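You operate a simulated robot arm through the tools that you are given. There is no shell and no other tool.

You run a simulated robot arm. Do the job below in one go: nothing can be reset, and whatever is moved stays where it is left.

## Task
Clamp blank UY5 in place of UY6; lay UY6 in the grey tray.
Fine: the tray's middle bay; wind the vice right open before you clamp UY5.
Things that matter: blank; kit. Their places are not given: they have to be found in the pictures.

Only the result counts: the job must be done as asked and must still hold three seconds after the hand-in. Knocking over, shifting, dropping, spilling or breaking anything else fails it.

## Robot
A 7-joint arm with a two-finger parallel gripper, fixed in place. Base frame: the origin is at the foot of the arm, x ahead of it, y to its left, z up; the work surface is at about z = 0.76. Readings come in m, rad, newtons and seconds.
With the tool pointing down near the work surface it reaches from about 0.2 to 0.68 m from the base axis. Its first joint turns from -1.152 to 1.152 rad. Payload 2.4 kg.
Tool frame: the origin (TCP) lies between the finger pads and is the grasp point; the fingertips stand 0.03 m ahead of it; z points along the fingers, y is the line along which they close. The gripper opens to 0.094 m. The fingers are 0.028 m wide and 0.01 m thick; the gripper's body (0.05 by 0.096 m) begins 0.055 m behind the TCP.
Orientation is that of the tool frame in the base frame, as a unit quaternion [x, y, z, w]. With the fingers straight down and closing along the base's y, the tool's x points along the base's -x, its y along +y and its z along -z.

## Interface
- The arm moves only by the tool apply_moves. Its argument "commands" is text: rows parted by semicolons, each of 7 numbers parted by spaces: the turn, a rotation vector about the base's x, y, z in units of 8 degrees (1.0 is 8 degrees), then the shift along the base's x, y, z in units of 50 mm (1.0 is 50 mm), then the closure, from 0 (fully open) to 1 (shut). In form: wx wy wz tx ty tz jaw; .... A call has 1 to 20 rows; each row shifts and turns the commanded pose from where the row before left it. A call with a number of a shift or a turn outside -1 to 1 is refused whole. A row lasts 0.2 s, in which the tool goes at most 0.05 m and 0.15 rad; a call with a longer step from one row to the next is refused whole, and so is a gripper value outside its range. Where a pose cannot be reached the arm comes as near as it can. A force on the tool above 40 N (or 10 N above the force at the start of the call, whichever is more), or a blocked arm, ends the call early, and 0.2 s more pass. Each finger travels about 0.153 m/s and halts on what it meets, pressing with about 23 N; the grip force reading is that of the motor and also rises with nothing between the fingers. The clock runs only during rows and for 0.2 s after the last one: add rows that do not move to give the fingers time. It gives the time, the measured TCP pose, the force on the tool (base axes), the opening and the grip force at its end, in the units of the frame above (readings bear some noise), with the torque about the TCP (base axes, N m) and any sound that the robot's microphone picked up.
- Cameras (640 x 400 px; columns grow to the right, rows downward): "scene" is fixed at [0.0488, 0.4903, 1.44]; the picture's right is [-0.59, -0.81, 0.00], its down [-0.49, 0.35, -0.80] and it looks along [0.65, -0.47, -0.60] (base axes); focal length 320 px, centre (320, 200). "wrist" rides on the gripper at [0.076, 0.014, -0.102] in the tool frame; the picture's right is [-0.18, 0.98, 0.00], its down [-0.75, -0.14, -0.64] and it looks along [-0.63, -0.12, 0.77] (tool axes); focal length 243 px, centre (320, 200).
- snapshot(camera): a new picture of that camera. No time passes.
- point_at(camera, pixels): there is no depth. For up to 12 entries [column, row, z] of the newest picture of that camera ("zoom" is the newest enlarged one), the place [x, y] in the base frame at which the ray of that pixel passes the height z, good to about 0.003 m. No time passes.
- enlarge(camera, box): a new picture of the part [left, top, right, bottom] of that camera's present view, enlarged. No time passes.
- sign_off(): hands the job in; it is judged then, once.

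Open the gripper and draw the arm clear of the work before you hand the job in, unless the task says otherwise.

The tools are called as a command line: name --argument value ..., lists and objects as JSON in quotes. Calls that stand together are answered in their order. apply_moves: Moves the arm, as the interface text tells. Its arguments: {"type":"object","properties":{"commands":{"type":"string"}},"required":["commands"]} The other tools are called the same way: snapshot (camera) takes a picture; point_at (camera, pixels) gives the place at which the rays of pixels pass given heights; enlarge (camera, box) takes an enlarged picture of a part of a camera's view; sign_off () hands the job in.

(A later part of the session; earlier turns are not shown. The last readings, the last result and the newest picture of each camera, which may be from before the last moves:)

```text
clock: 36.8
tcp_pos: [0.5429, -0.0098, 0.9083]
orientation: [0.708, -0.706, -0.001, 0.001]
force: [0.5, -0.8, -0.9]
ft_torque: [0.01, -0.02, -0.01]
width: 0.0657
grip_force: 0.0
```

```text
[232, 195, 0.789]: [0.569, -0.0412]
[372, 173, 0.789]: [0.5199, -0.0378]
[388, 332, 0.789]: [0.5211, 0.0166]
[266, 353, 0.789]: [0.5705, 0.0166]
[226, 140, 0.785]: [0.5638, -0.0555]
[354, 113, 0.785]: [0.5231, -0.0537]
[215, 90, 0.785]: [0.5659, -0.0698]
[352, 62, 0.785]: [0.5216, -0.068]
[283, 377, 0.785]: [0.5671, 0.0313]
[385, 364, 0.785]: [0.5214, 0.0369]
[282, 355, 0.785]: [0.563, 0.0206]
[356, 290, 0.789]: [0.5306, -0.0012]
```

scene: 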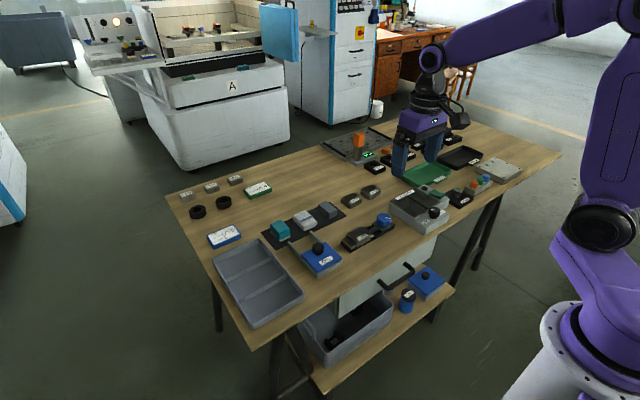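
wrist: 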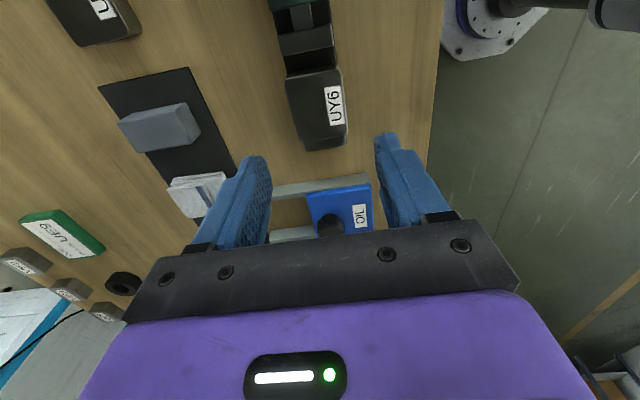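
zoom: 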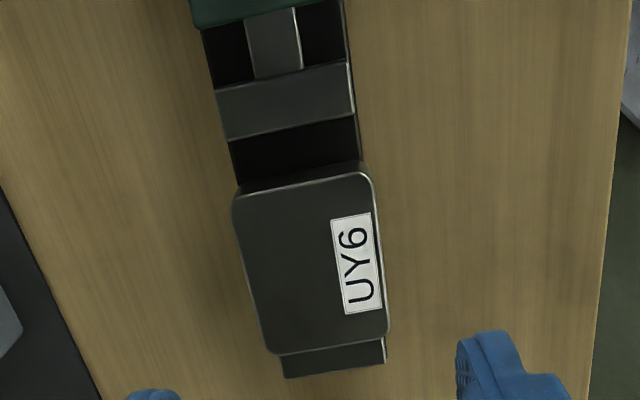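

UY6 spans x 0.5205–0.570, y −0.039–0.017 (49 × 56 mm); jaw gap is ~72 mm. I open to ~75 mm, descend to TCP z=0.805 over (0.545,−0.011), and grip.

apply_moves --commands "0 0 0 0.04 -0.024 -0.69 0.2;0 0 0 0 0 -0.69 0.2;0 0 0 0 0 -0.69 0.2;0 0 0 0 0 0 0.2"

enlarge --camera "scene" --box '[330, 195, 410, 255]'

```text
clock: 37.8
tcp_pos: [0.5454, -0.0135, 0.8062]
orientation: [-0.707, 0.708, 0.0, -0.001]
force: [-0.7, 0.8, -0.8]
ft_torque: [0.0, 0.05, 0.0]
width: 0.0752
grip_force: 0.1
```

```text
6.67 times, centred on (370, 225) of scene
```

zoom: 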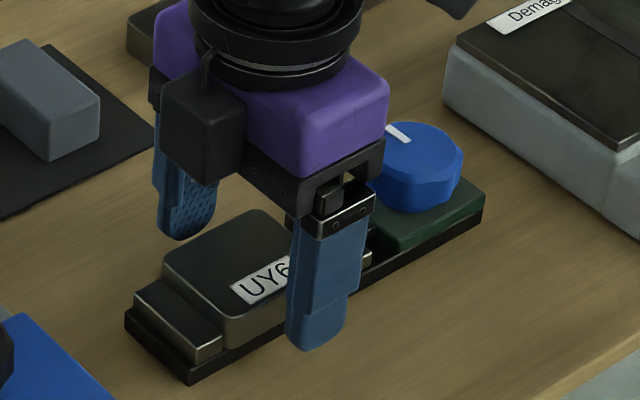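

The fingers straddle UY6 with clearance. I close on it, without lifting yet.

apply_moves --commands "0 0 0 0 0 0 0.6;0 0 0 0 0 0 0.6;0 0 0 0 0 0 0.6"

```text
clock: 38.6
tcp_pos: [0.5448, -0.0122, 0.806]
orientation: [-0.707, 0.707, 0.0, -0.002]
force: [0.6, 0.0, 0.3]
ft_torque: [-0.02, -0.06, 0.01]
width: 0.0499
grip_force: 22.5
```

UY6 is gripped at 49.9 mm with no side load. I lift it straight up by 0.12 m.

apply_moves --commands "0 0 0 0 0 0.4 0.6;0 0 0 0 0 0.6 0.6;0 0 0 0 0 0.7 0.6;0 0 0 0 0 0.7 0.6;0 0 0 0 0 0 0.6"

snapshot --camera "scene"

enlarge --camera "scene" --box '[200, 230, 320, 335]'

```text
clock: 39.8
tcp_pos: [0.5456, -0.0099, 0.9281]
orientation: [-0.707, 0.708, 0.001, -0.001]
force: [0.6, 0.2, -4.7]
ft_torque: [-0.04, 0.02, 0.02]
width: 0.0496
grip_force: 22.7
```

```text
taken
```

scene: 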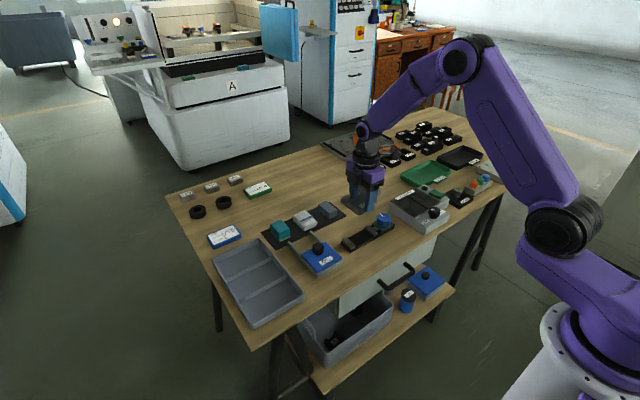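

```text
3.81 times, centred on (260, 282) of scene
```

zoom: 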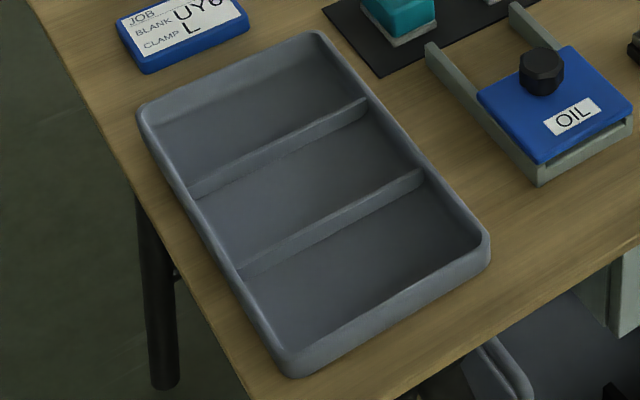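

UY6 is lifted cleanly (about 0.48 kg). I project the tray's rim, dividers and middle-bay corners from this zoom.

point_at --camera "zoom" --pixels '[[140, 105, 0.79], [318, 32, 0.79], [488, 235, 0.79], [288, 362, 0.79], [190, 190, 0.78], [367, 100, 0.78], [238, 270, 0.78], [423, 172, 0.78], [197, 198, 0.765], [410, 178, 0.765], [368, 117, 0.765], [237, 262, 0.765]]'

```text
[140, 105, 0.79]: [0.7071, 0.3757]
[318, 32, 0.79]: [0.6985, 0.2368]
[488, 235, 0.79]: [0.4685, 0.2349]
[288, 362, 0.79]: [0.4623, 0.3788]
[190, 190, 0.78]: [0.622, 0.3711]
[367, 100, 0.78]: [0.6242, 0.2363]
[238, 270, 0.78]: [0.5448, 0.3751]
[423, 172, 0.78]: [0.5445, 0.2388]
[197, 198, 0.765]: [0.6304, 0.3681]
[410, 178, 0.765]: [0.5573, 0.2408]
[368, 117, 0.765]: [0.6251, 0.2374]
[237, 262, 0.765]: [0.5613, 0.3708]
```

The middle bay runs about x 0.548–0.620, y 0.24–0.37 (centre ≈ (0.584,0.305)). I carry UY6 there at height while turning −90° so the fingers close along y, then look from the wrist camera.

apply_moves --commands "0 0 -0.9375 0.064 0.525 0 0.6;0 0 -0.9375 0.064 0.525 0 0.6;0 0 -0.9375 0.064 0.525 0 0.6;0 0 -0.9375 0.064 0.525 0 0.6;0 0 -0.9375 0.064 0.525 0 0.6;0 0 -0.9375 0.064 0.525 0 0.6;0 0 -0.9375 0.064 0.525 0 0.6;0 0 -0.9375 0.064 0.525 0 0.6;0 0 -0.9375 0.064 0.525 0 0.6;0 0 -0.9375 0.064 0.525 0 0.6;0 0 -0.9375 0.064 0.525 0 0.6;0 0 -0.9375 0.064 0.525 0 0.6;0 0 0 0 0 0 0.6"

snapshot --camera "wrist"

enlarge --camera "scene" --box '[190, 190, 350, 335]'

```text
clock: 42.6
tcp_pos: [0.5812, 0.3044, 0.9253]
orientation: [0.002, 1.0, -0.001, 0.0]
force: [-0.4, 0.4, -5.5]
ft_torque: [-0.01, 0.0, -0.04]
width: 0.0498
grip_force: 22.7
```

```text
taken
```

wrist: 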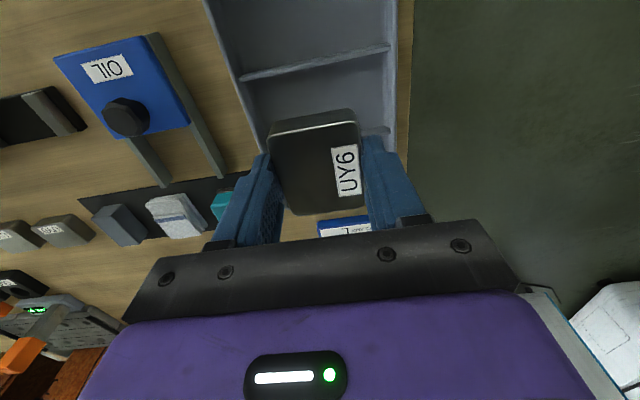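

```text
2.76 times, centred on (270, 262) of scene
```

zoom: 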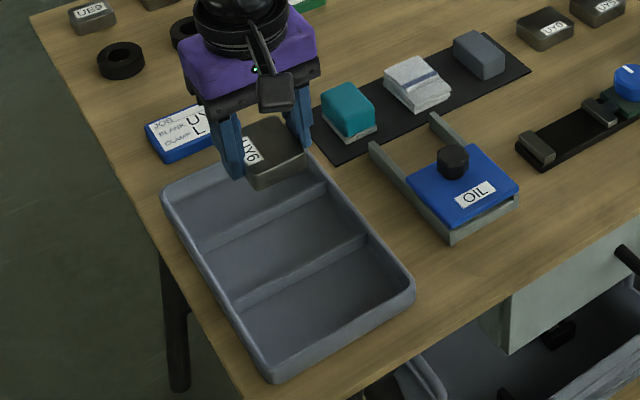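

The wrist view shows the near divider's top from (240,78) to (390,45) and the far divider at (375,130). I project these for a second estimate.

point_at --camera "wrist" --pixels '[[242, 77, 0.78], [388, 47, 0.78], [376, 130, 0.78], [242, 77, 0.77], [388, 47, 0.77], [376, 130, 0.77], [237, 100, 0.79], [398, 100, 0.79], [395, 60, 0.79], [225, 60, 0.79], [376, 130, 0.79], [312, 60, 0.785]]'

enlarge --camera "wrist" --box '[200, 0, 420, 150]'

```text
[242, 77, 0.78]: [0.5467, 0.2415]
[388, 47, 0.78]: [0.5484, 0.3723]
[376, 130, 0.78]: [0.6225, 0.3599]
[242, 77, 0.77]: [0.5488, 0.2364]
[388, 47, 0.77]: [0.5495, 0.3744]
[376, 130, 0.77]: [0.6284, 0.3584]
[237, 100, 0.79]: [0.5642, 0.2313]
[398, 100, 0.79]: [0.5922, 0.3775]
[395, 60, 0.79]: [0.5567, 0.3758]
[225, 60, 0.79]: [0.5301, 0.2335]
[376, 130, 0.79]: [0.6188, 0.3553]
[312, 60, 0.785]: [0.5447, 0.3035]
```

```text
2.67 times, centred on (310, 75) of wrist
```

zoom: 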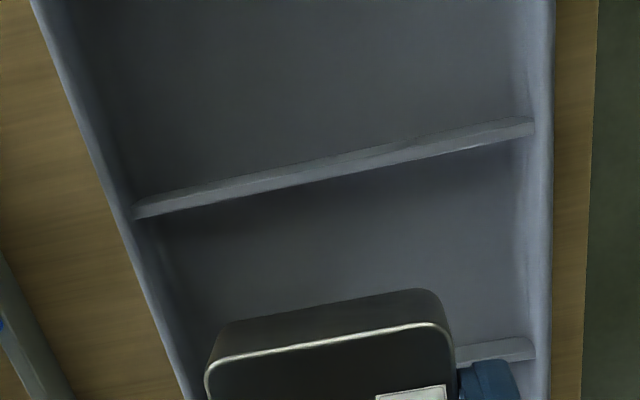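

Both views agree: dividers at x≈0.546 and 0.6225, so bay centre is ≈(0.584,0.306). I descend over it to TCP z≈0.813 first.

apply_moves --commands "0 0 0 0.04 0.02 -0.75 0.6;0 0 0 0 0 -0.75 0.6;0 0 0 0 0 -0.75 0.6;0 0 0 0 0 0 0.6"

enlarge --camera "scene" --box '[200, 220, 320, 335]'

snapshot --camera "wrist"

```text
clock: 43.6
tcp_pos: [0.5857, 0.304, 0.8133]
orientation: [0.0, 1.0, 0.001, 0.0]
force: [0.1, -0.3, -4.6]
ft_torque: [-0.03, 0.01, 0.02]
width: 0.0499
grip_force: 23.5
```

```text
3.48 times, centred on (260, 278) of scene
```

zoom: 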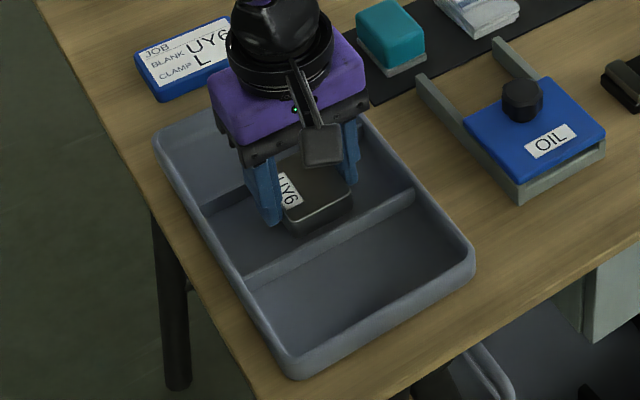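

```text
taken
```

wrist: 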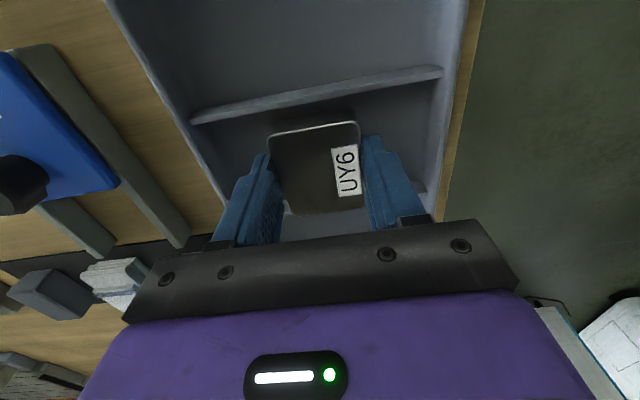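

UY6 sits between the dividers with margin. I lower it in 2–2.5 mm steps and watch for floor contact.

apply_moves --commands "0 0 0 0 0 -0.05 0.6;0 0 0 0 0 -0.05 0.6;0 0 0 0 0 -0.04 0.6;0 0 0 0 0 0 0.6"

```text
clock: 44.6
tcp_pos: [0.5865, 0.3036, 0.8064]
orientation: [0.0, 1.0, 0.0, 0.0]
force: [0.1, -0.1, -5.4]
ft_torque: [0.0, 0.02, 0.02]
width: 0.0497
grip_force: 23.2
```

No contact yet at z≈0.806 (force still just the weight). I lower further in 1.5 mm steps.

apply_moves --commands "0 0 0 0 0 -0.03 0.6;0 0 0 0 0 -0.03 0.6;0 0 0 0 0 0 0.6"

```text
clock: 45.4
tcp_pos: [0.5861, 0.3052, 0.8046]
orientation: [-0.001, 1.0, 0.001, 0.001]
force: [0.1, 0.6, -4.5]
ft_torque: [0.0, -0.01, 0.0]
width: 0.0499
grip_force: 23.1
```

apply_moves --commands "0 0 0 0 0 -0.03 0.6;0 0 0 0 0 -0.03 0.6;0 0 0 0 0 0 0.6"

```text
clock: 46.2
tcp_pos: [0.5849, 0.3058, 0.8011]
orientation: [0.0, 1.0, 0.0, 0.0]
force: [0.9, 0.9, -4.7]
ft_torque: [-0.01, 0.01, -0.05]
width: 0.0499
grip_force: 23.3
```

Still free at z≈0.801. I keep lowering in small steps.

apply_moves --commands "0 0 0 0 0 -0.03 0.6;0 0 0 0 0 -0.03 0.6;0 0 0 0 0 0 0.6"

```text
clock: 47.0
tcp_pos: [0.585, 0.3045, 0.7988]
orientation: [0.001, 1.0, 0.001, 0.001]
force: [-7.2, -6.4, 19.2]
ft_torque: [-0.25, 0.37, 0.02]
width: 0.0496
grip_force: 23.4
```

Contact with the tray floor (+19 N). I open to ~66 mm inside the bay and then rise straight up.

apply_moves --commands "0 0 0 0 0 0.02 0.6;0 0 0 0 0 0 0.3;0 0 0 0 0 0 0.3;0 0 0 0 0 0.4 0.3;0 0 0 0 0 0.8 0.3;0 0 0 0 0 0.9 0.3;0 0 0 0 0 0 0.3"

snapshot --camera "wrist"

enlarge --camera "scene" --box '[200, 220, 320, 335]'

```text
clock: 48.6
tcp_pos: [0.586, 0.3066, 0.9058]
orientation: [0.0, 1.0, -0.001, 0.0]
force: [0.0, 0.2, -0.5]
ft_torque: [0.0, 0.05, -0.04]
width: 0.0658
grip_force: 0.1
```

```text
taken
```

wrist: 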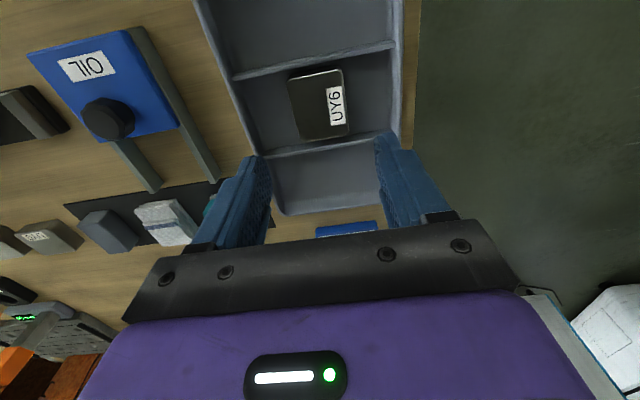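

```text
3.48 times, centred on (260, 278) of scene
```

zoom: 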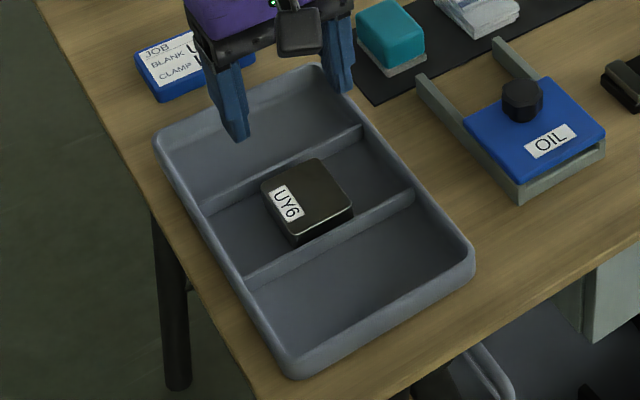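

UY6 lies flat in the middle bay. I head back toward UY5 at height (z≈0.95), stopping at about (0.64,−0.206).

apply_moves --commands "0 0 0 0.098 -0.932 0.08 0.3;0 0 0 0.098 -0.932 0.08 0.3;0 0 0 0.098 -0.932 0.08 0.3;0 0 0 0.098 -0.932 0.08 0.3;0 0 0 0.098 -0.932 0.08 0.3;0 0 0 0.098 -0.932 0.08 0.3;0 0 0 0.098 -0.932 0.08 0.3;0 0 0 0.098 -0.932 0.08 0.3;0 0 0 0.098 -0.932 0.08 0.3;0 0 0 0.098 -0.932 0.08 0.3;0 0 0 0.098 -0.932 0.08 0.3;0 0 0 0 0 0 0.3"

snapshot --camera "wrist"

enlarge --camera "scene" --box '[320, 150, 480, 250]'

```text
clock: 51.2
tcp_pos: [0.6365, -0.2052, 0.9491]
orientation: [0.0, 1.0, 0.002, 0.001]
force: [-0.6, 0.0, -0.5]
ft_torque: [0.01, -0.03, -0.01]
width: 0.0658
grip_force: 0.0
```

```text
taken
```

wrist: 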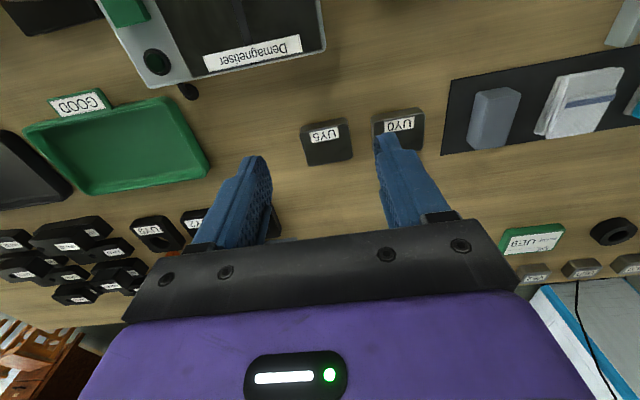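

```text
4.00 times, centred on (400, 200) of scene
```

zoom: 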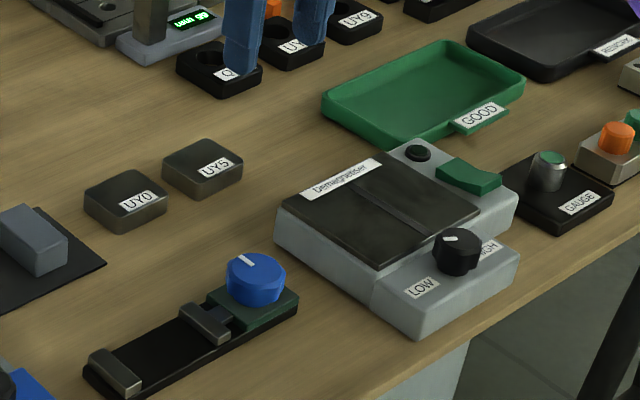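

Now UY5 is at (327,140) in the wrist view and the demagnetiser's corner at (323,48). I enlarge to refine UY5's outline.

enlarge --camera "wrist" --box '[280, 30, 440, 180]'

point_at --camera "wrist" --pixels '[[323, 48, 0.8], [323, 48, 0.81], [323, 48, 0.79], [170, 88, 0.79], [170, 88, 0.8], [260, 62, 0.8]]'

point_at --camera "scene" --pixels '[[389.5, 204.5, 0.8], [389.5, 204.5, 0.81], [389.5, 204.5, 0.79], [389, 212, 0.76], [421, 185, 0.8], [420, 186, 0.81]]'

```text
2.67 times, centred on (360, 105) of wrist
```

zoom: 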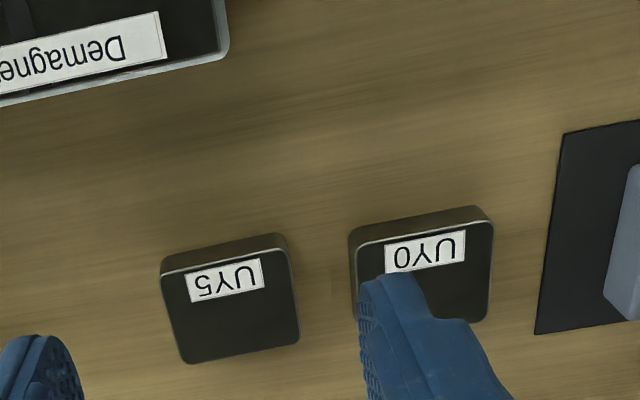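

```text
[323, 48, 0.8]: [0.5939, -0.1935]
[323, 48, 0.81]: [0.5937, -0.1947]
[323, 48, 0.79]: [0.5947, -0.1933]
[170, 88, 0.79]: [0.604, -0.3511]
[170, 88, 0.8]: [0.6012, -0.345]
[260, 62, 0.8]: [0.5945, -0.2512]
```

```text
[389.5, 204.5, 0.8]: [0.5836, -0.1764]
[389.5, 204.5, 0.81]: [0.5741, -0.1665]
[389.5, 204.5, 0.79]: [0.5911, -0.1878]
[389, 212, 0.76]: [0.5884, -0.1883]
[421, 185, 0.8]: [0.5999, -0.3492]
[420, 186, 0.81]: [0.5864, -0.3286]
```

The demagnetiser's near edge is at x≈0.597 with its top around z≈0.79–0.80, leaving room for a tilted approach. I project UY5's corners from the newest zoom.

point_at --camera "zoom" --pixels '[[163, 274, 0.777], [289, 250, 0.777], [300, 340, 0.777], [187, 364, 0.777], [161, 260, 0.762], [283, 234, 0.762], [350, 245, 0.777], [494, 222, 0.777]]'

```text
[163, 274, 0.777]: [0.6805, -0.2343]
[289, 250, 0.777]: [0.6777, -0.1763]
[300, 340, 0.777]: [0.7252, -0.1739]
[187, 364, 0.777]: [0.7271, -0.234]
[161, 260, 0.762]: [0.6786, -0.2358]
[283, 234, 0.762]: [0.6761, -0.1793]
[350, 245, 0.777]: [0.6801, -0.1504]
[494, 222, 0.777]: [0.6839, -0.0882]
```

UY5: centre ≈(0.7025,−0.205), aligned with the axes; 26 mm gap to UY0. I tilt the tool 20° outward about y while moving to a hover at about (0.6925,−0.205,0.85), with the fingers at ~70 mm.

apply_moves --commands "0 -0.833 0 0.373 0 -0.667 0.26;0 -0.833 0 0.373 0 -0.667 0.26;0 -0.833 0 0.373 0 -0.667 0.26;0 0 0 0 0 0 0.26;0 0 0 0 0 0 0.26"

snapshot --camera "wrist"

enlarge --camera "scene" --box '[320, 130, 440, 220]'

```text
clock: 52.4
tcp_pos: [0.6943, -0.2026, 0.8461]
orientation: [0.0, 0.985, 0.001, 0.173]
force: [-0.4, 0.2, -0.3]
ft_torque: [-0.01, 0.0, 0.01]
width: 0.0695
grip_force: 0.0
```

```text
taken
```

wrist: 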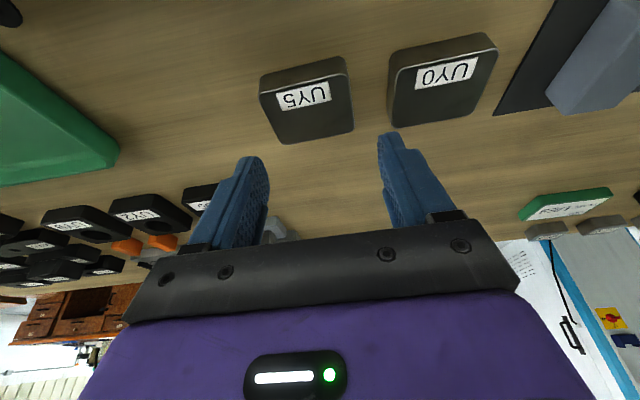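

```text
4.44 times, centred on (380, 175) of scene
```

zoom: 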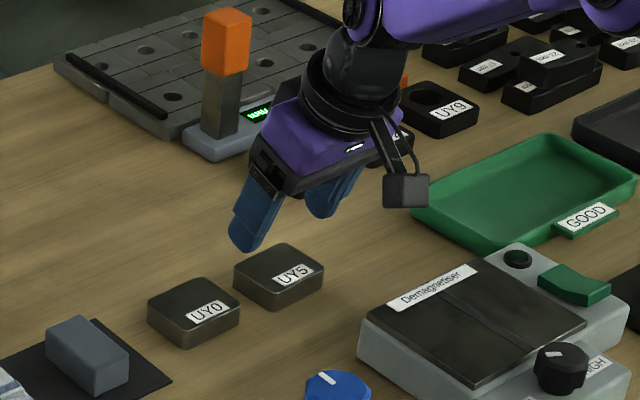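

Reached with a 20° tilt. UY5 shows at (306,100) in the wrist view; I re-measure its outline from here before going down.

enlarge --camera "wrist" --box '[240, 20, 400, 160]'

```text
2.86 times, centred on (320, 90) of wrist
```

zoom: 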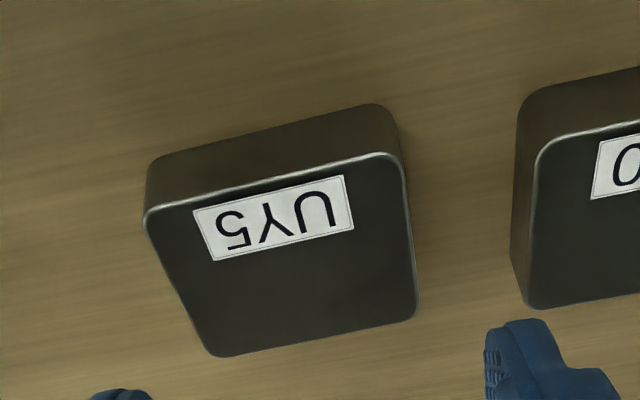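

I project edge midpoints of UY5's top face and UY0's near edge.

point_at --camera "zoom" --pixels '[[145, 216, 0.776], [400, 157, 0.776], [418, 312, 0.776], [208, 355, 0.776], [172, 285, 0.776], [410, 235, 0.776], [275, 181, 0.776], [315, 337, 0.776], [145, 180, 0.762], [397, 118, 0.762], [535, 160, 0.776], [524, 300, 0.776]]'

```text
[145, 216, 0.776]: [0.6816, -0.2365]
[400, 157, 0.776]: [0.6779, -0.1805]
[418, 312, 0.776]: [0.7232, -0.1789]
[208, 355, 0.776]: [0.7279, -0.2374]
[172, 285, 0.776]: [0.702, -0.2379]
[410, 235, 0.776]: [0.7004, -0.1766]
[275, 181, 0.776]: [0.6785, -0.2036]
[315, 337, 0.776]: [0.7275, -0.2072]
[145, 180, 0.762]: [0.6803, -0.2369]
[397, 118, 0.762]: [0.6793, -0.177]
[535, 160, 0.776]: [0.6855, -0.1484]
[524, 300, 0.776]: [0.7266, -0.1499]
```

UY5 centre is ≈(0.703,−0.207). I shift 2 mm in −y and descend vertically to z≈0.805.

apply_moves --commands "0 0 0 0 -0.04 -0.4 0.26;0 0 0 0 0 -0.42 0.26;0 0 0 0 0 0 0.26;0 0 0 0 0 0 0.26"

snapshot --camera "wrist"

enlarge --camera "scene" --box '[330, 150, 430, 220]'

```text
clock: 53.4
tcp_pos: [0.6941, -0.2056, 0.8069]
orientation: [0.0, 0.985, 0.0, 0.173]
force: [0.0, -0.3, 0.4]
ft_torque: [0.05, 0.03, 0.01]
width: 0.0694
grip_force: 0.1
```

```text
taken
```

wrist: 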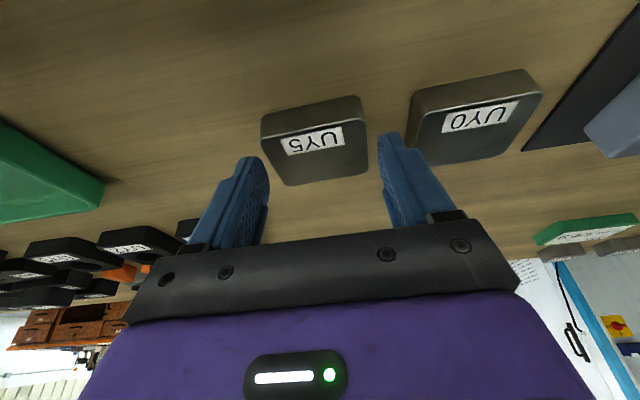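

```text
5.71 times, centred on (380, 185) of scene
```

zoom: 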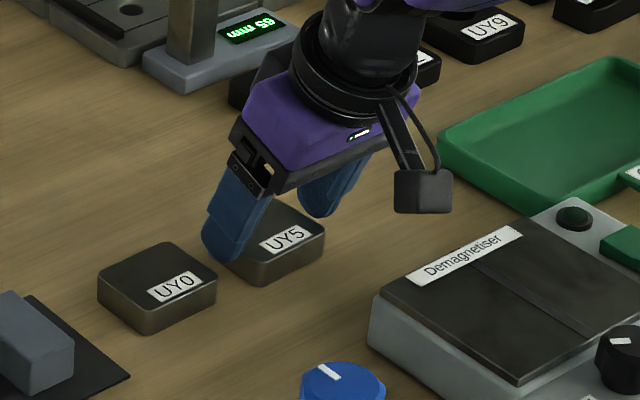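

The fingers straddle UY5 with the +y finger in the gap to UY0. I lower the last 8 mm gently.

apply_moves --commands "0 0 0 0 0 -0.06 0.26;0 0 0 0 0 -0.06 0.26;0 0 0 0 0 -0.04 0.26;0 0 0 0 0 0 0.26"

```text
clock: 54.4
tcp_pos: [0.6962, -0.2103, 0.7985]
orientation: [0.0, 0.985, 0.001, 0.174]
force: [-0.3, 0.1, -0.2]
ft_torque: [-0.01, -0.01, 0.02]
width: 0.0697
grip_force: 0.1
```

No contact with the table at z≈0.7985. I close on UY5.

apply_moves --commands "0 0 0 0 0 0 0.6;0 0 0 0 0 0 0.6;0 0 0 0 0 0 0.6"

enlarge --camera "scene" --box '[330, 150, 430, 220]'

```text
clock: 55.2
tcp_pos: [0.6942, -0.2082, 0.798]
orientation: [0.0, 0.985, 0.001, 0.173]
force: [1.8, 0.9, 0.2]
ft_torque: [-0.06, 0.07, 0.03]
width: 0.0603
grip_force: 22.6
```

```text
5.71 times, centred on (380, 185) of scene
```

zoom: 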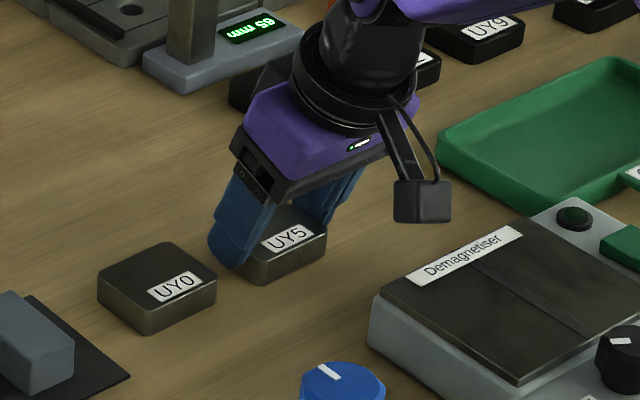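

UY5 is gripped at 60.3 mm. I check the free table area in front of UY0 for a set-down spot, and lift UY5 by 0.08 m.

apply_moves --commands "0 0 0 0 0 0.2 0.6;0 0 0 0 0 0.4 0.6;0 0 0 0 0 0.5 0.6;0 0 0 0 0 0.5 0.6;0 0 0 0 0 0 0.6"

enlarge --camera "scene" --box '[320, 150, 440, 240]'

point_at --camera "scene" --pixels '[[346, 216, 0.762], [345, 217, 0.762], [335, 203, 0.762], [352, 207, 0.76], [361, 202, 0.76], [371, 215, 0.79]]'

```text
clock: 56.4
tcp_pos: [0.6949, -0.2071, 0.8767]
orientation: [0.0, 0.985, 0.001, 0.174]
force: [-0.2, -0.2, -5.3]
ft_torque: [-0.02, 0.05, 0.04]
width: 0.0598
grip_force: 22.9
```

```text
4.44 times, centred on (380, 195) of scene
```

zoom: 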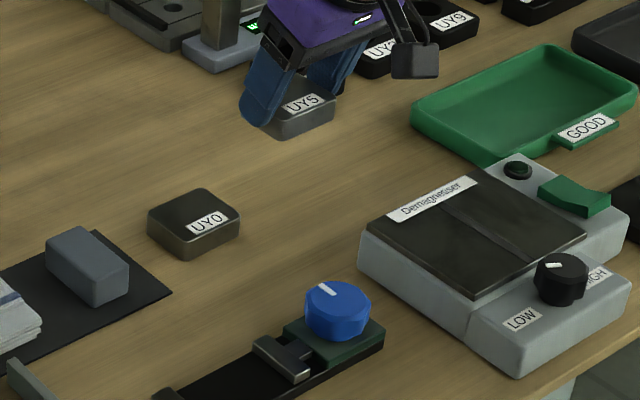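

```text
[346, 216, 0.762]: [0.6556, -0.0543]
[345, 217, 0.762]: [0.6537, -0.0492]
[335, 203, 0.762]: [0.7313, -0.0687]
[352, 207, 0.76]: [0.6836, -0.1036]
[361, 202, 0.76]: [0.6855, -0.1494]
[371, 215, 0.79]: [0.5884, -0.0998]
```

The mat's corner is at (0.655,−0.054), UY0 at x≥0.68, and the spot around (0.622,−0.10) is free. I carry UY5 there with the same tilt and lower to just above the table.

apply_moves --commands "0 0 0 -0.54 0.713 0 0.6;0 0 0 -0.54 0.713 0 0.6;0 0 0 -0.54 0.713 0 0.6;0 0 0 0 0 -0.5 0.6;0 0 0 0 0 -0.5 0.6;0 0 0 0 0 -0.4 0.6;0 0 0 0 0 0 0.6"

enlarge --camera "scene" --box '[320, 150, 440, 240]'

```text
clock: 58.0
tcp_pos: [0.613, -0.1003, 0.8089]
orientation: [0.0, 0.985, 0.001, 0.174]
force: [0.0, -0.1, -4.6]
ft_torque: [0.0, 0.0, -0.01]
width: 0.0598
grip_force: 22.6
```

```text
4.44 times, centred on (380, 195) of scene
```

zoom: 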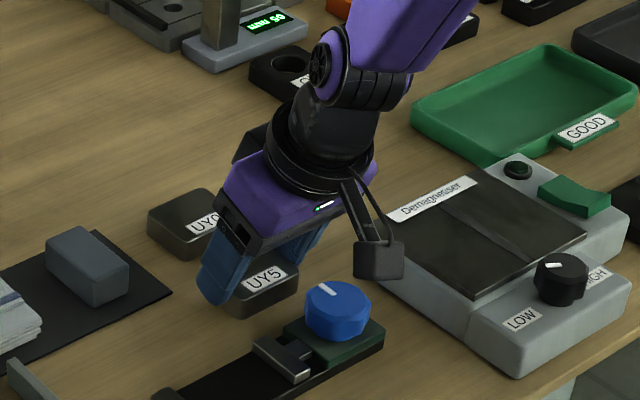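

Clear of neighbours. I lower another 8 mm, then feel for contact.

apply_moves --commands "0 0 0 0 0 -0.06 0.6;0 0 0 0 0 -0.06 0.6;0 0 0 0 0 -0.04 0.6;0 0 0 0 0 0 0.6"

```text
clock: 59.0
tcp_pos: [0.6135, -0.1004, 0.8016]
orientation: [0.0, 0.985, 0.0, 0.174]
force: [-0.5, -1.2, -5.1]
ft_torque: [0.03, 0.03, 0.0]
width: 0.0597
grip_force: 22.9
```

apply_moves --commands "0 0 0 0 0 -0.03 0.6;0 0 0 0 0 -0.03 0.6;0 0 0 0 0 0 0.6"

```text
clock: 59.8
tcp_pos: [0.6155, -0.1023, 0.7999]
orientation: [-0.001, 0.985, 0.001, 0.174]
force: [-2.6, 1.3, 7.9]
ft_torque: [-0.3, 0.39, -0.13]
width: 0.0597
grip_force: 22.7
```

UY5 touches the table (+8 N). I open to 70 mm and rise vertically, then level the tool.

apply_moves --commands "0 0 0 0 0 0 0.26;0 0 0 0 0 0 0.26;0 0 0 0 0 0.5 0.26;0 0 0 0 0 0.8 0.26;0 0 0 0 0 0.8 0.26;0 0.833 0 -0.3 0 0 0.26;0 0.833 0 -0.3 0 0 0.26;0 0.833 0 -0.3 0 0 0.26;0 0 0 0 0 0 0.26"

snapshot --camera "wrist"

enlarge --camera "scene" --box '[320, 160, 440, 250]'

```text
clock: 61.8
tcp_pos: [0.5688, -0.1039, 0.9026]
orientation: [0.001, 1.0, 0.0, -0.001]
force: [0.4, 0.2, -0.1]
ft_torque: [0.01, 0.0, 0.01]
width: 0.0695
grip_force: 0.2
```

```text
taken
```

wrist: 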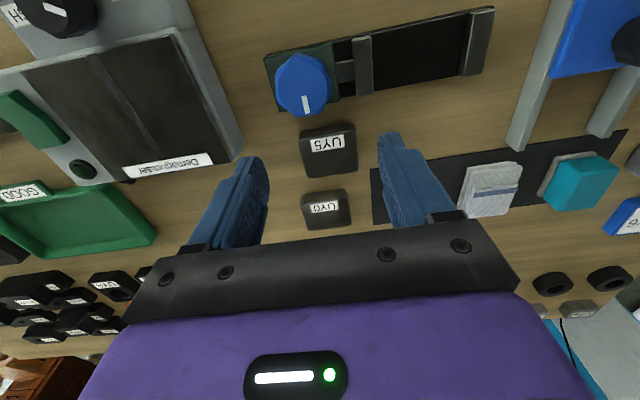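

```text
4.44 times, centred on (380, 205) of scene
```

zoom: 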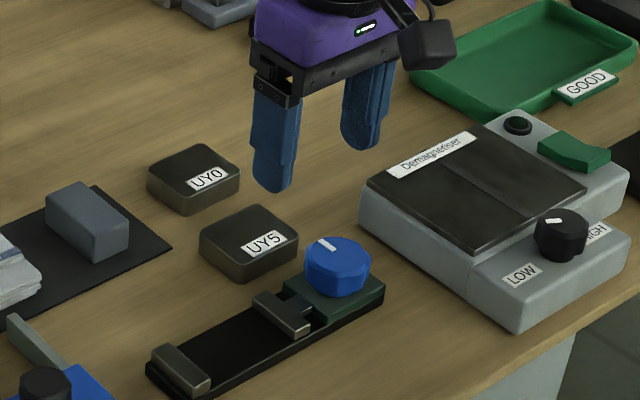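

UY5 now stands at (329,150) in the wrist view, beside the vice. I enlarge the vice and UY5 to measure both.

enlarge --camera "wrist" --box '[280, 100, 392, 180]'

```text
5.00 times, centred on (336, 140) of wrist
```

zoom: 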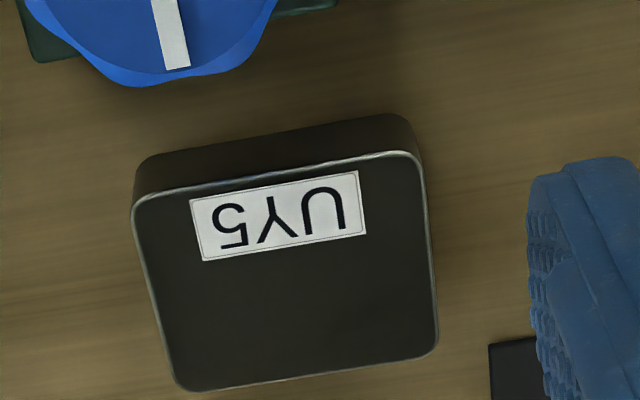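

I project UY5's top corners at z=0.777 from this zoom.

point_at --camera "zoom" --pixels '[[132, 202, 0.777], [420, 156, 0.777], [438, 352, 0.777], [178, 391, 0.777], [140, 160, 0.762], [410, 120, 0.762], [276, 178, 0.777], [310, 372, 0.777], [152, 300, 0.777], [430, 255, 0.777]]'

enlarge --camera "wrist" --box '[260, 0, 500, 130]'

```text
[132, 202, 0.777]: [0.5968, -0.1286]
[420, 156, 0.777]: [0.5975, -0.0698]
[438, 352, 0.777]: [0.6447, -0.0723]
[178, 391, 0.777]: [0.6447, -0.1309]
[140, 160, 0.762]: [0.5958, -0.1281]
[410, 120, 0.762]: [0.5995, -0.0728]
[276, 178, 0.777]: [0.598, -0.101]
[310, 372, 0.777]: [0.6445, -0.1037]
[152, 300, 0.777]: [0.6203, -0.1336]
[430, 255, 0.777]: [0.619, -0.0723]
```

```text
2.67 times, centred on (380, 65) of wrist
```

zoom: 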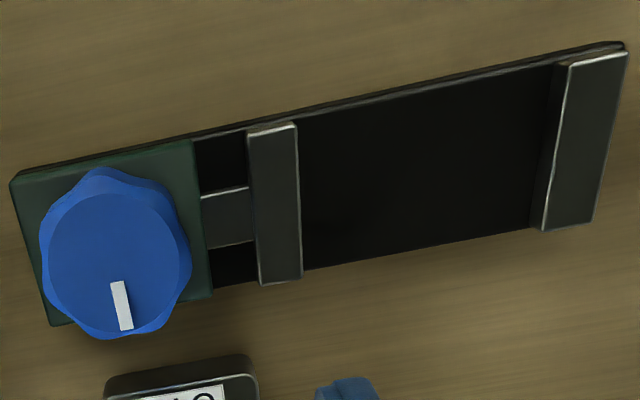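

UY5's centre is (0.621,−0.1015), aligned. Now I project the jaws' inner edges and plate edges from this vice zoom.

point_at --camera "zoom" --pixels '[[297, 125, 0.783], [302, 278, 0.783], [570, 65, 0.783], [543, 228, 0.783], [627, 52, 0.783], [593, 220, 0.783], [248, 132, 0.783], [258, 284, 0.783], [120, 250, 0.806], [622, 42, 0.77], [12, 178, 0.783], [420, 220, 0.77]]'

enlarge --camera "scene" --box '[330, 205, 410, 255]'

```text
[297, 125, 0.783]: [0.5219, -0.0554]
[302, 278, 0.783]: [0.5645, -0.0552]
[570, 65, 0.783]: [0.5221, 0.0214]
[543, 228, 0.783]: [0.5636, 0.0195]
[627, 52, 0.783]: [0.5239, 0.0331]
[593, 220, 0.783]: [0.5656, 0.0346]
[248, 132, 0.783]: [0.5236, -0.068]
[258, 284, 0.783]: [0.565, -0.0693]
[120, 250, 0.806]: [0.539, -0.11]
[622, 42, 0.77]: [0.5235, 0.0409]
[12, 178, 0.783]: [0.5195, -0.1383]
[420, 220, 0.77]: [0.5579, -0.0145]
```

```text
8.00 times, centred on (370, 230) of scene
```

zoom: 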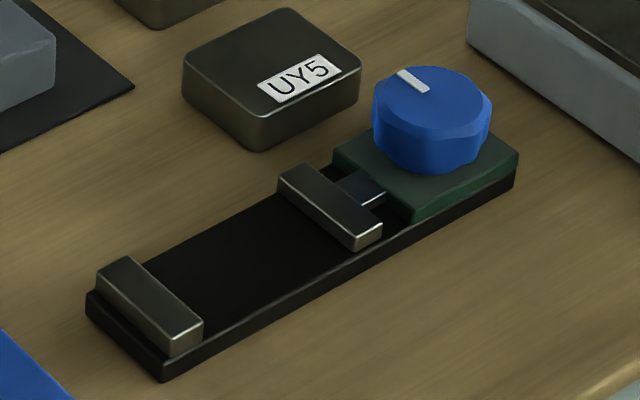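

The jaw gap is y −0.0553 to +0.0205 (76 mm), jaws' x centre ≈0.5435. I go over UY5 and turn to yaw 90° so the fingers close along x.

apply_moves --commands "0 0 0.9375 0.087 0.004 0 0.26;0 0 0.9375 0.087 0.004 0 0.26;0 0 0.9375 0.087 0.004 0 0.26;0 0 0.9375 0.087 0.004 0 0.26;0 0 0.9375 0.087 0.004 0 0.26;0 0 0.9375 0.087 0.004 0 0.26;0 0 0.9375 0.087 0.004 0 0.26;0 0 0.9375 0.087 0.004 0 0.26;0 0 0.9375 0.087 0.004 0 0.26;0 0 0.9375 0.087 0.004 0 0.26;0 0 0.9375 0.087 0.004 0 0.26;0 0 0.9375 0.087 0.004 0 0.26;0 0 0 0 0 0 0.26;0 0 0 0 0 0 0.26"

snapshot --camera "wrist"

```text
clock: 64.8
tcp_pos: [0.6227, -0.0989, 0.9033]
orientation: [0.707, -0.707, -0.001, 0.001]
force: [0.1, 0.8, -0.1]
ft_torque: [0.0, -0.02, 0.0]
width: 0.0697
grip_force: 0.1
```

```text
taken
```

wrist: 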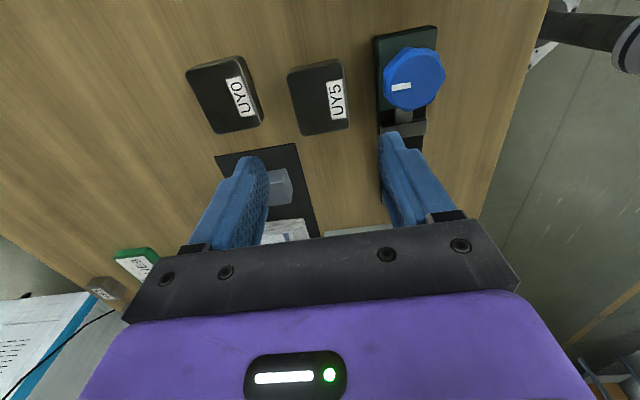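

UY5 at (319,97) lies midway between the fingers. I check its corners from this view.

point_at --camera "wrist" --pixels '[[287, 73, 0.777], [341, 61, 0.777], [349, 127, 0.777], [301, 135, 0.777], [318, 98, 0.777]]'

```text
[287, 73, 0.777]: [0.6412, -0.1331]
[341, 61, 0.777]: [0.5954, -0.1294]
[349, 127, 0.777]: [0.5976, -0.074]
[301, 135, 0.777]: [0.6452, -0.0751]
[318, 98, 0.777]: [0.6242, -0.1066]
```

The blank's centre is ≈(0.620,−0.103). I descend to TCP z≈0.795 there.

apply_moves --commands "0 0 0 -0.02 -0.04 -0.7 0.26;0 0 0 0 0 -0.7 0.26;0 0 0 0 0 -0.6 0.26;0 0 0 0 0 -0.12 0.26;0 0 0 0 0 0 0.26;0 0 0 0 0 0 0.26"

enlarge --camera "scene" --box '[330, 180, 410, 240]'

```text
clock: 66.2
tcp_pos: [0.6222, -0.1035, 0.7941]
orientation: [-0.707, 0.707, 0.0, 0.0]
force: [-0.3, 0.2, -0.2]
ft_torque: [0.0, 0.01, 0.02]
width: 0.0696
grip_force: 0.1
```

```text
6.67 times, centred on (370, 210) of scene
```

zoom: 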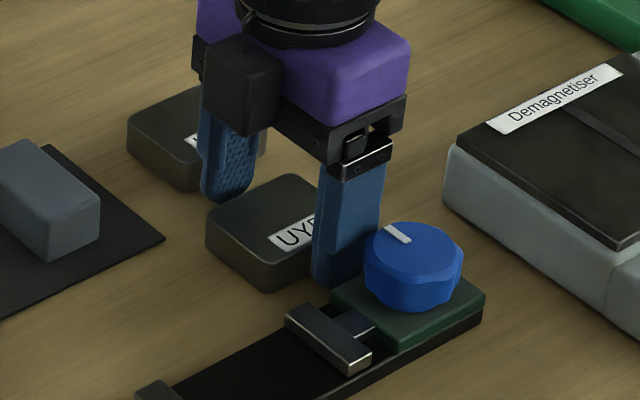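

The fingers are down either side of UY5, clear of the knob base and UY0. I close on it.

apply_moves --commands "0 0 0 0 0 0 0.6;0 0 0 0 0 0 0.6;0 0 0 0 0 0 0.6"

```text
clock: 67.0
tcp_pos: [0.6217, -0.1024, 0.7943]
orientation: [-0.707, 0.708, 0.001, -0.001]
force: [-1.7, 0.1, 0.6]
ft_torque: [-0.04, -0.01, 0.03]
width: 0.0494
grip_force: 23.1
```

UY5 is held at 49.4 mm. I lift 0.09 m and carry it over the open vice, aiming at (0.5435,−0.0135).

apply_moves --commands "0 0 0 0 0 0.3 0.6;0 0 0 0 0 0.7 0.6;0 0 0 0 0 0.8 0.6;0 0 0 -0.521 0.593 0 0.6;0 0 0 -0.521 0.593 0 0.6;0 0 0 -0.521 0.593 0 0.6;0 0 0 0 0 0 0.6;0 0 0 0 0 0 0.6"

snapshot --camera "wrist"

enlarge --camera "scene" --box '[330, 190, 410, 255]'

```text
clock: 68.8
tcp_pos: [0.542, -0.0145, 0.8868]
orientation: [0.707, -0.707, -0.001, 0.0]
force: [0.3, 0.6, -4.4]
ft_torque: [0.0, 0.04, -0.03]
width: 0.0499
grip_force: 22.5
```

```text
taken
```

wrist: 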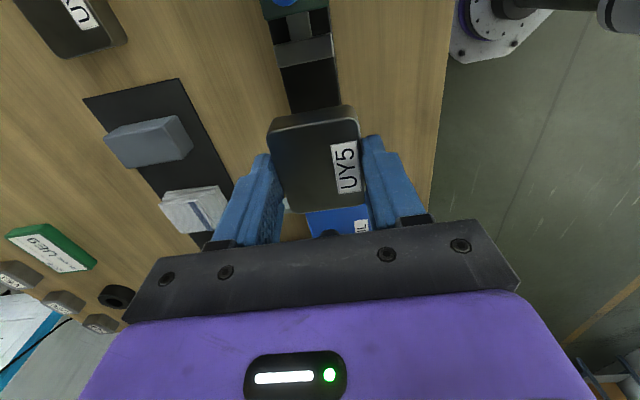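

```text
6.15 times, centred on (370, 222) of scene
```

zoom: 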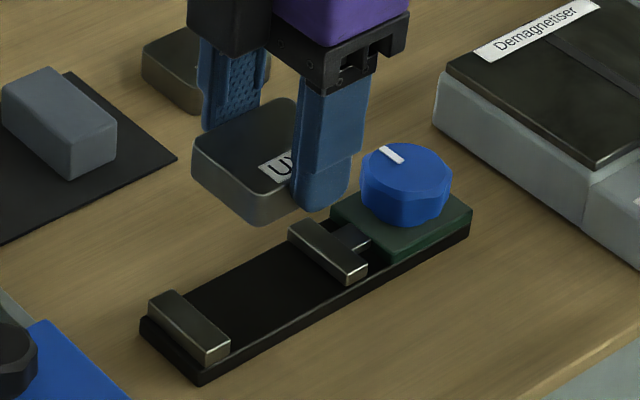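

I check the held blank's outline against the vice: top corners at the blank's present top height (≈0.870), and the moving jaw's face.

enlarge --camera "wrist" --box '[240, 0, 400, 220]'

```text
1.82 times, centred on (320, 110) of wrist
```

zoom: 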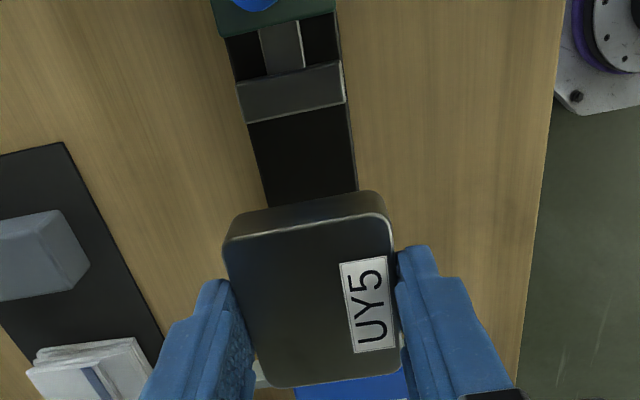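

point_at --camera "zoom" --pixels '[[223, 243, 0.87], [385, 213, 0.87], [405, 370, 0.87], [265, 388, 0.87], [305, 228, 0.87], [335, 380, 0.87], [248, 124, 0.783], [345, 104, 0.783], [238, 85, 0.783], [340, 62, 0.783], [266, 206, 0.77], [357, 188, 0.77]]'

```text
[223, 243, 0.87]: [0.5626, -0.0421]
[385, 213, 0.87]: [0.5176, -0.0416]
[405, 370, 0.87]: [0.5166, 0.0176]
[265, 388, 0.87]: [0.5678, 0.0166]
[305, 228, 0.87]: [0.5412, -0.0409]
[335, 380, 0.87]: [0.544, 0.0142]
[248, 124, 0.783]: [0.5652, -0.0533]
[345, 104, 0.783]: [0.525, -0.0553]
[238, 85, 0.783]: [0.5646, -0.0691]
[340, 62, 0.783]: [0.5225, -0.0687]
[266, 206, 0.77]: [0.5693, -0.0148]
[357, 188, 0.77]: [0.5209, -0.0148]
```

The held blank spans y −0.042–0.0165, inside the gap with 4 mm at the fixed jaw and 13 mm at the moving jaw. I shift +2 mm in x and descend to about z=0.812.

apply_moves --commands "0 0 0 0.04 0 -0.6 0.6;0 0 0 0 0 -0.55 0.6;0 0 0 0 0 -0.3 0.6;0 0 0 0 0 0 0.6"

enlarge --camera "scene" --box '[330, 200, 410, 255]'

```text
clock: 69.8
tcp_pos: [0.5434, -0.0137, 0.8144]
orientation: [0.707, -0.707, 0.0, -0.001]
force: [0.6, -0.3, -3.8]
ft_torque: [-0.01, -0.03, -0.03]
width: 0.0499
grip_force: 23.1
```

```text
7.27 times, centred on (370, 228) of scene
```

zoom: 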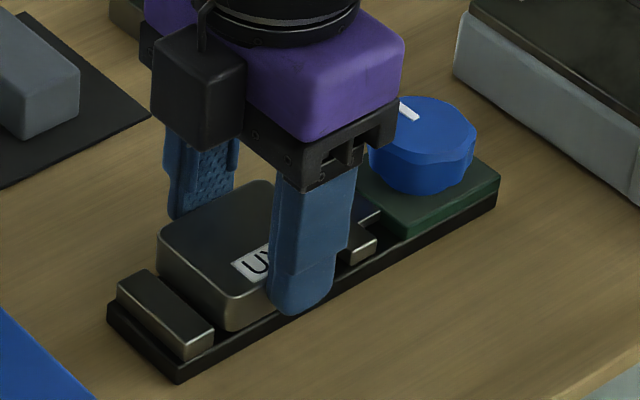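

UY5 is entering between the jaws. I lower it in small steps until it rests on the vice bed.

apply_moves --commands "0 0 0 0 0 -0.05 0.6;0 0 0 0 0 -0.05 0.6;0 0 0 0 0 0 0.6"

apply_moves --commands "0 0 0 0 0 -0.03 0.6;0 0 0 0 0 0 0.6"

```text
clock: 70.6
tcp_pos: [0.5434, -0.0147, 0.809]
orientation: [-0.707, 0.707, 0.0, -0.001]
force: [0.3, 0.0, -3.9]
ft_torque: [-0.01, -0.01, 0.02]
width: 0.0498
grip_force: 22.5
```

```text
clock: 71.2
tcp_pos: [0.5437, -0.0142, 0.808]
orientation: [-0.706, 0.708, 0.001, -0.001]
force: [0.5, 0.0, -4.8]
ft_torque: [0.01, 0.02, 0.02]
width: 0.0498
grip_force: 23.1
```

apply_moves --commands "0 0 0 0 0 -0.03 0.6;0 0 0 0 0 0 0.6"

apply_moves --commands "0 0 0 0 0 -0.03 0.6;0 0 0 0 0 0 0.6"

```text
clock: 71.8
tcp_pos: [0.5442, -0.0145, 0.8077]
orientation: [-0.707, 0.708, 0.0, -0.001]
force: [-5.1, -3.0, 13.1]
ft_torque: [0.07, 0.25, 0.05]
width: 0.0498
grip_force: 22.9
```

```text
clock: 72.4
tcp_pos: [0.5433, -0.0139, 0.8043]
orientation: [-0.707, 0.708, 0.0, 0.0]
force: [-5.9, -3.7, 22.0]
ft_torque: [-0.07, 0.21, 0.04]
width: 0.0499
grip_force: 23.6
```

UY5 rests on the bed (+22 N). I ease up 1 mm, open, and rise clear.

apply_moves --commands "0 0 0 0 0 0.03 0.6;0 0 0 0 0 0 0.26;0 0 0 0 0 0 0.26;0 0 0 0 0 0.5 0.26;0 0 0 0 0 0.8 0.26;0 0 0 0 0 0.7 0.26;0 0 0 0 0 0 0.26"

snapshot --camera "wrist"

enlarge --camera "scene" --box '[330, 205, 410, 255]'

```text
clock: 74.0
tcp_pos: [0.5454, -0.013, 0.9081]
orientation: [-0.707, 0.707, 0.001, -0.001]
force: [0.3, -0.2, -0.1]
ft_torque: [0.0, -0.01, -0.03]
width: 0.0698
grip_force: 0.0
```

```text
taken
```

wrist: 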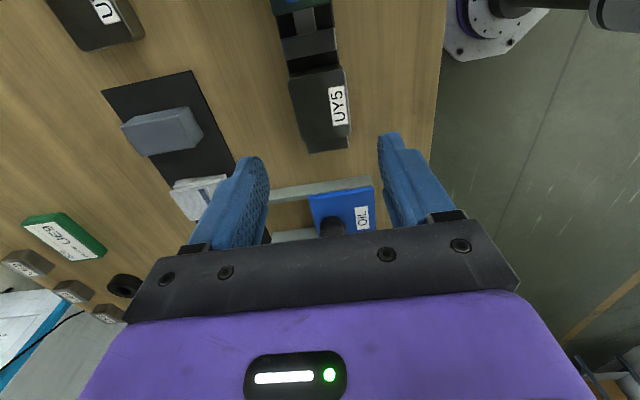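

```text
8.00 times, centred on (370, 230) of scene
```

zoom: 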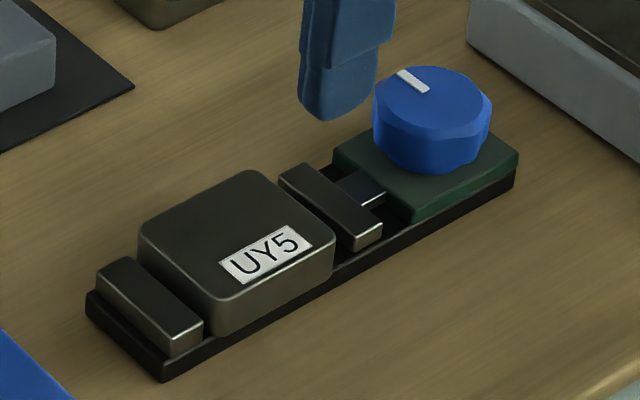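

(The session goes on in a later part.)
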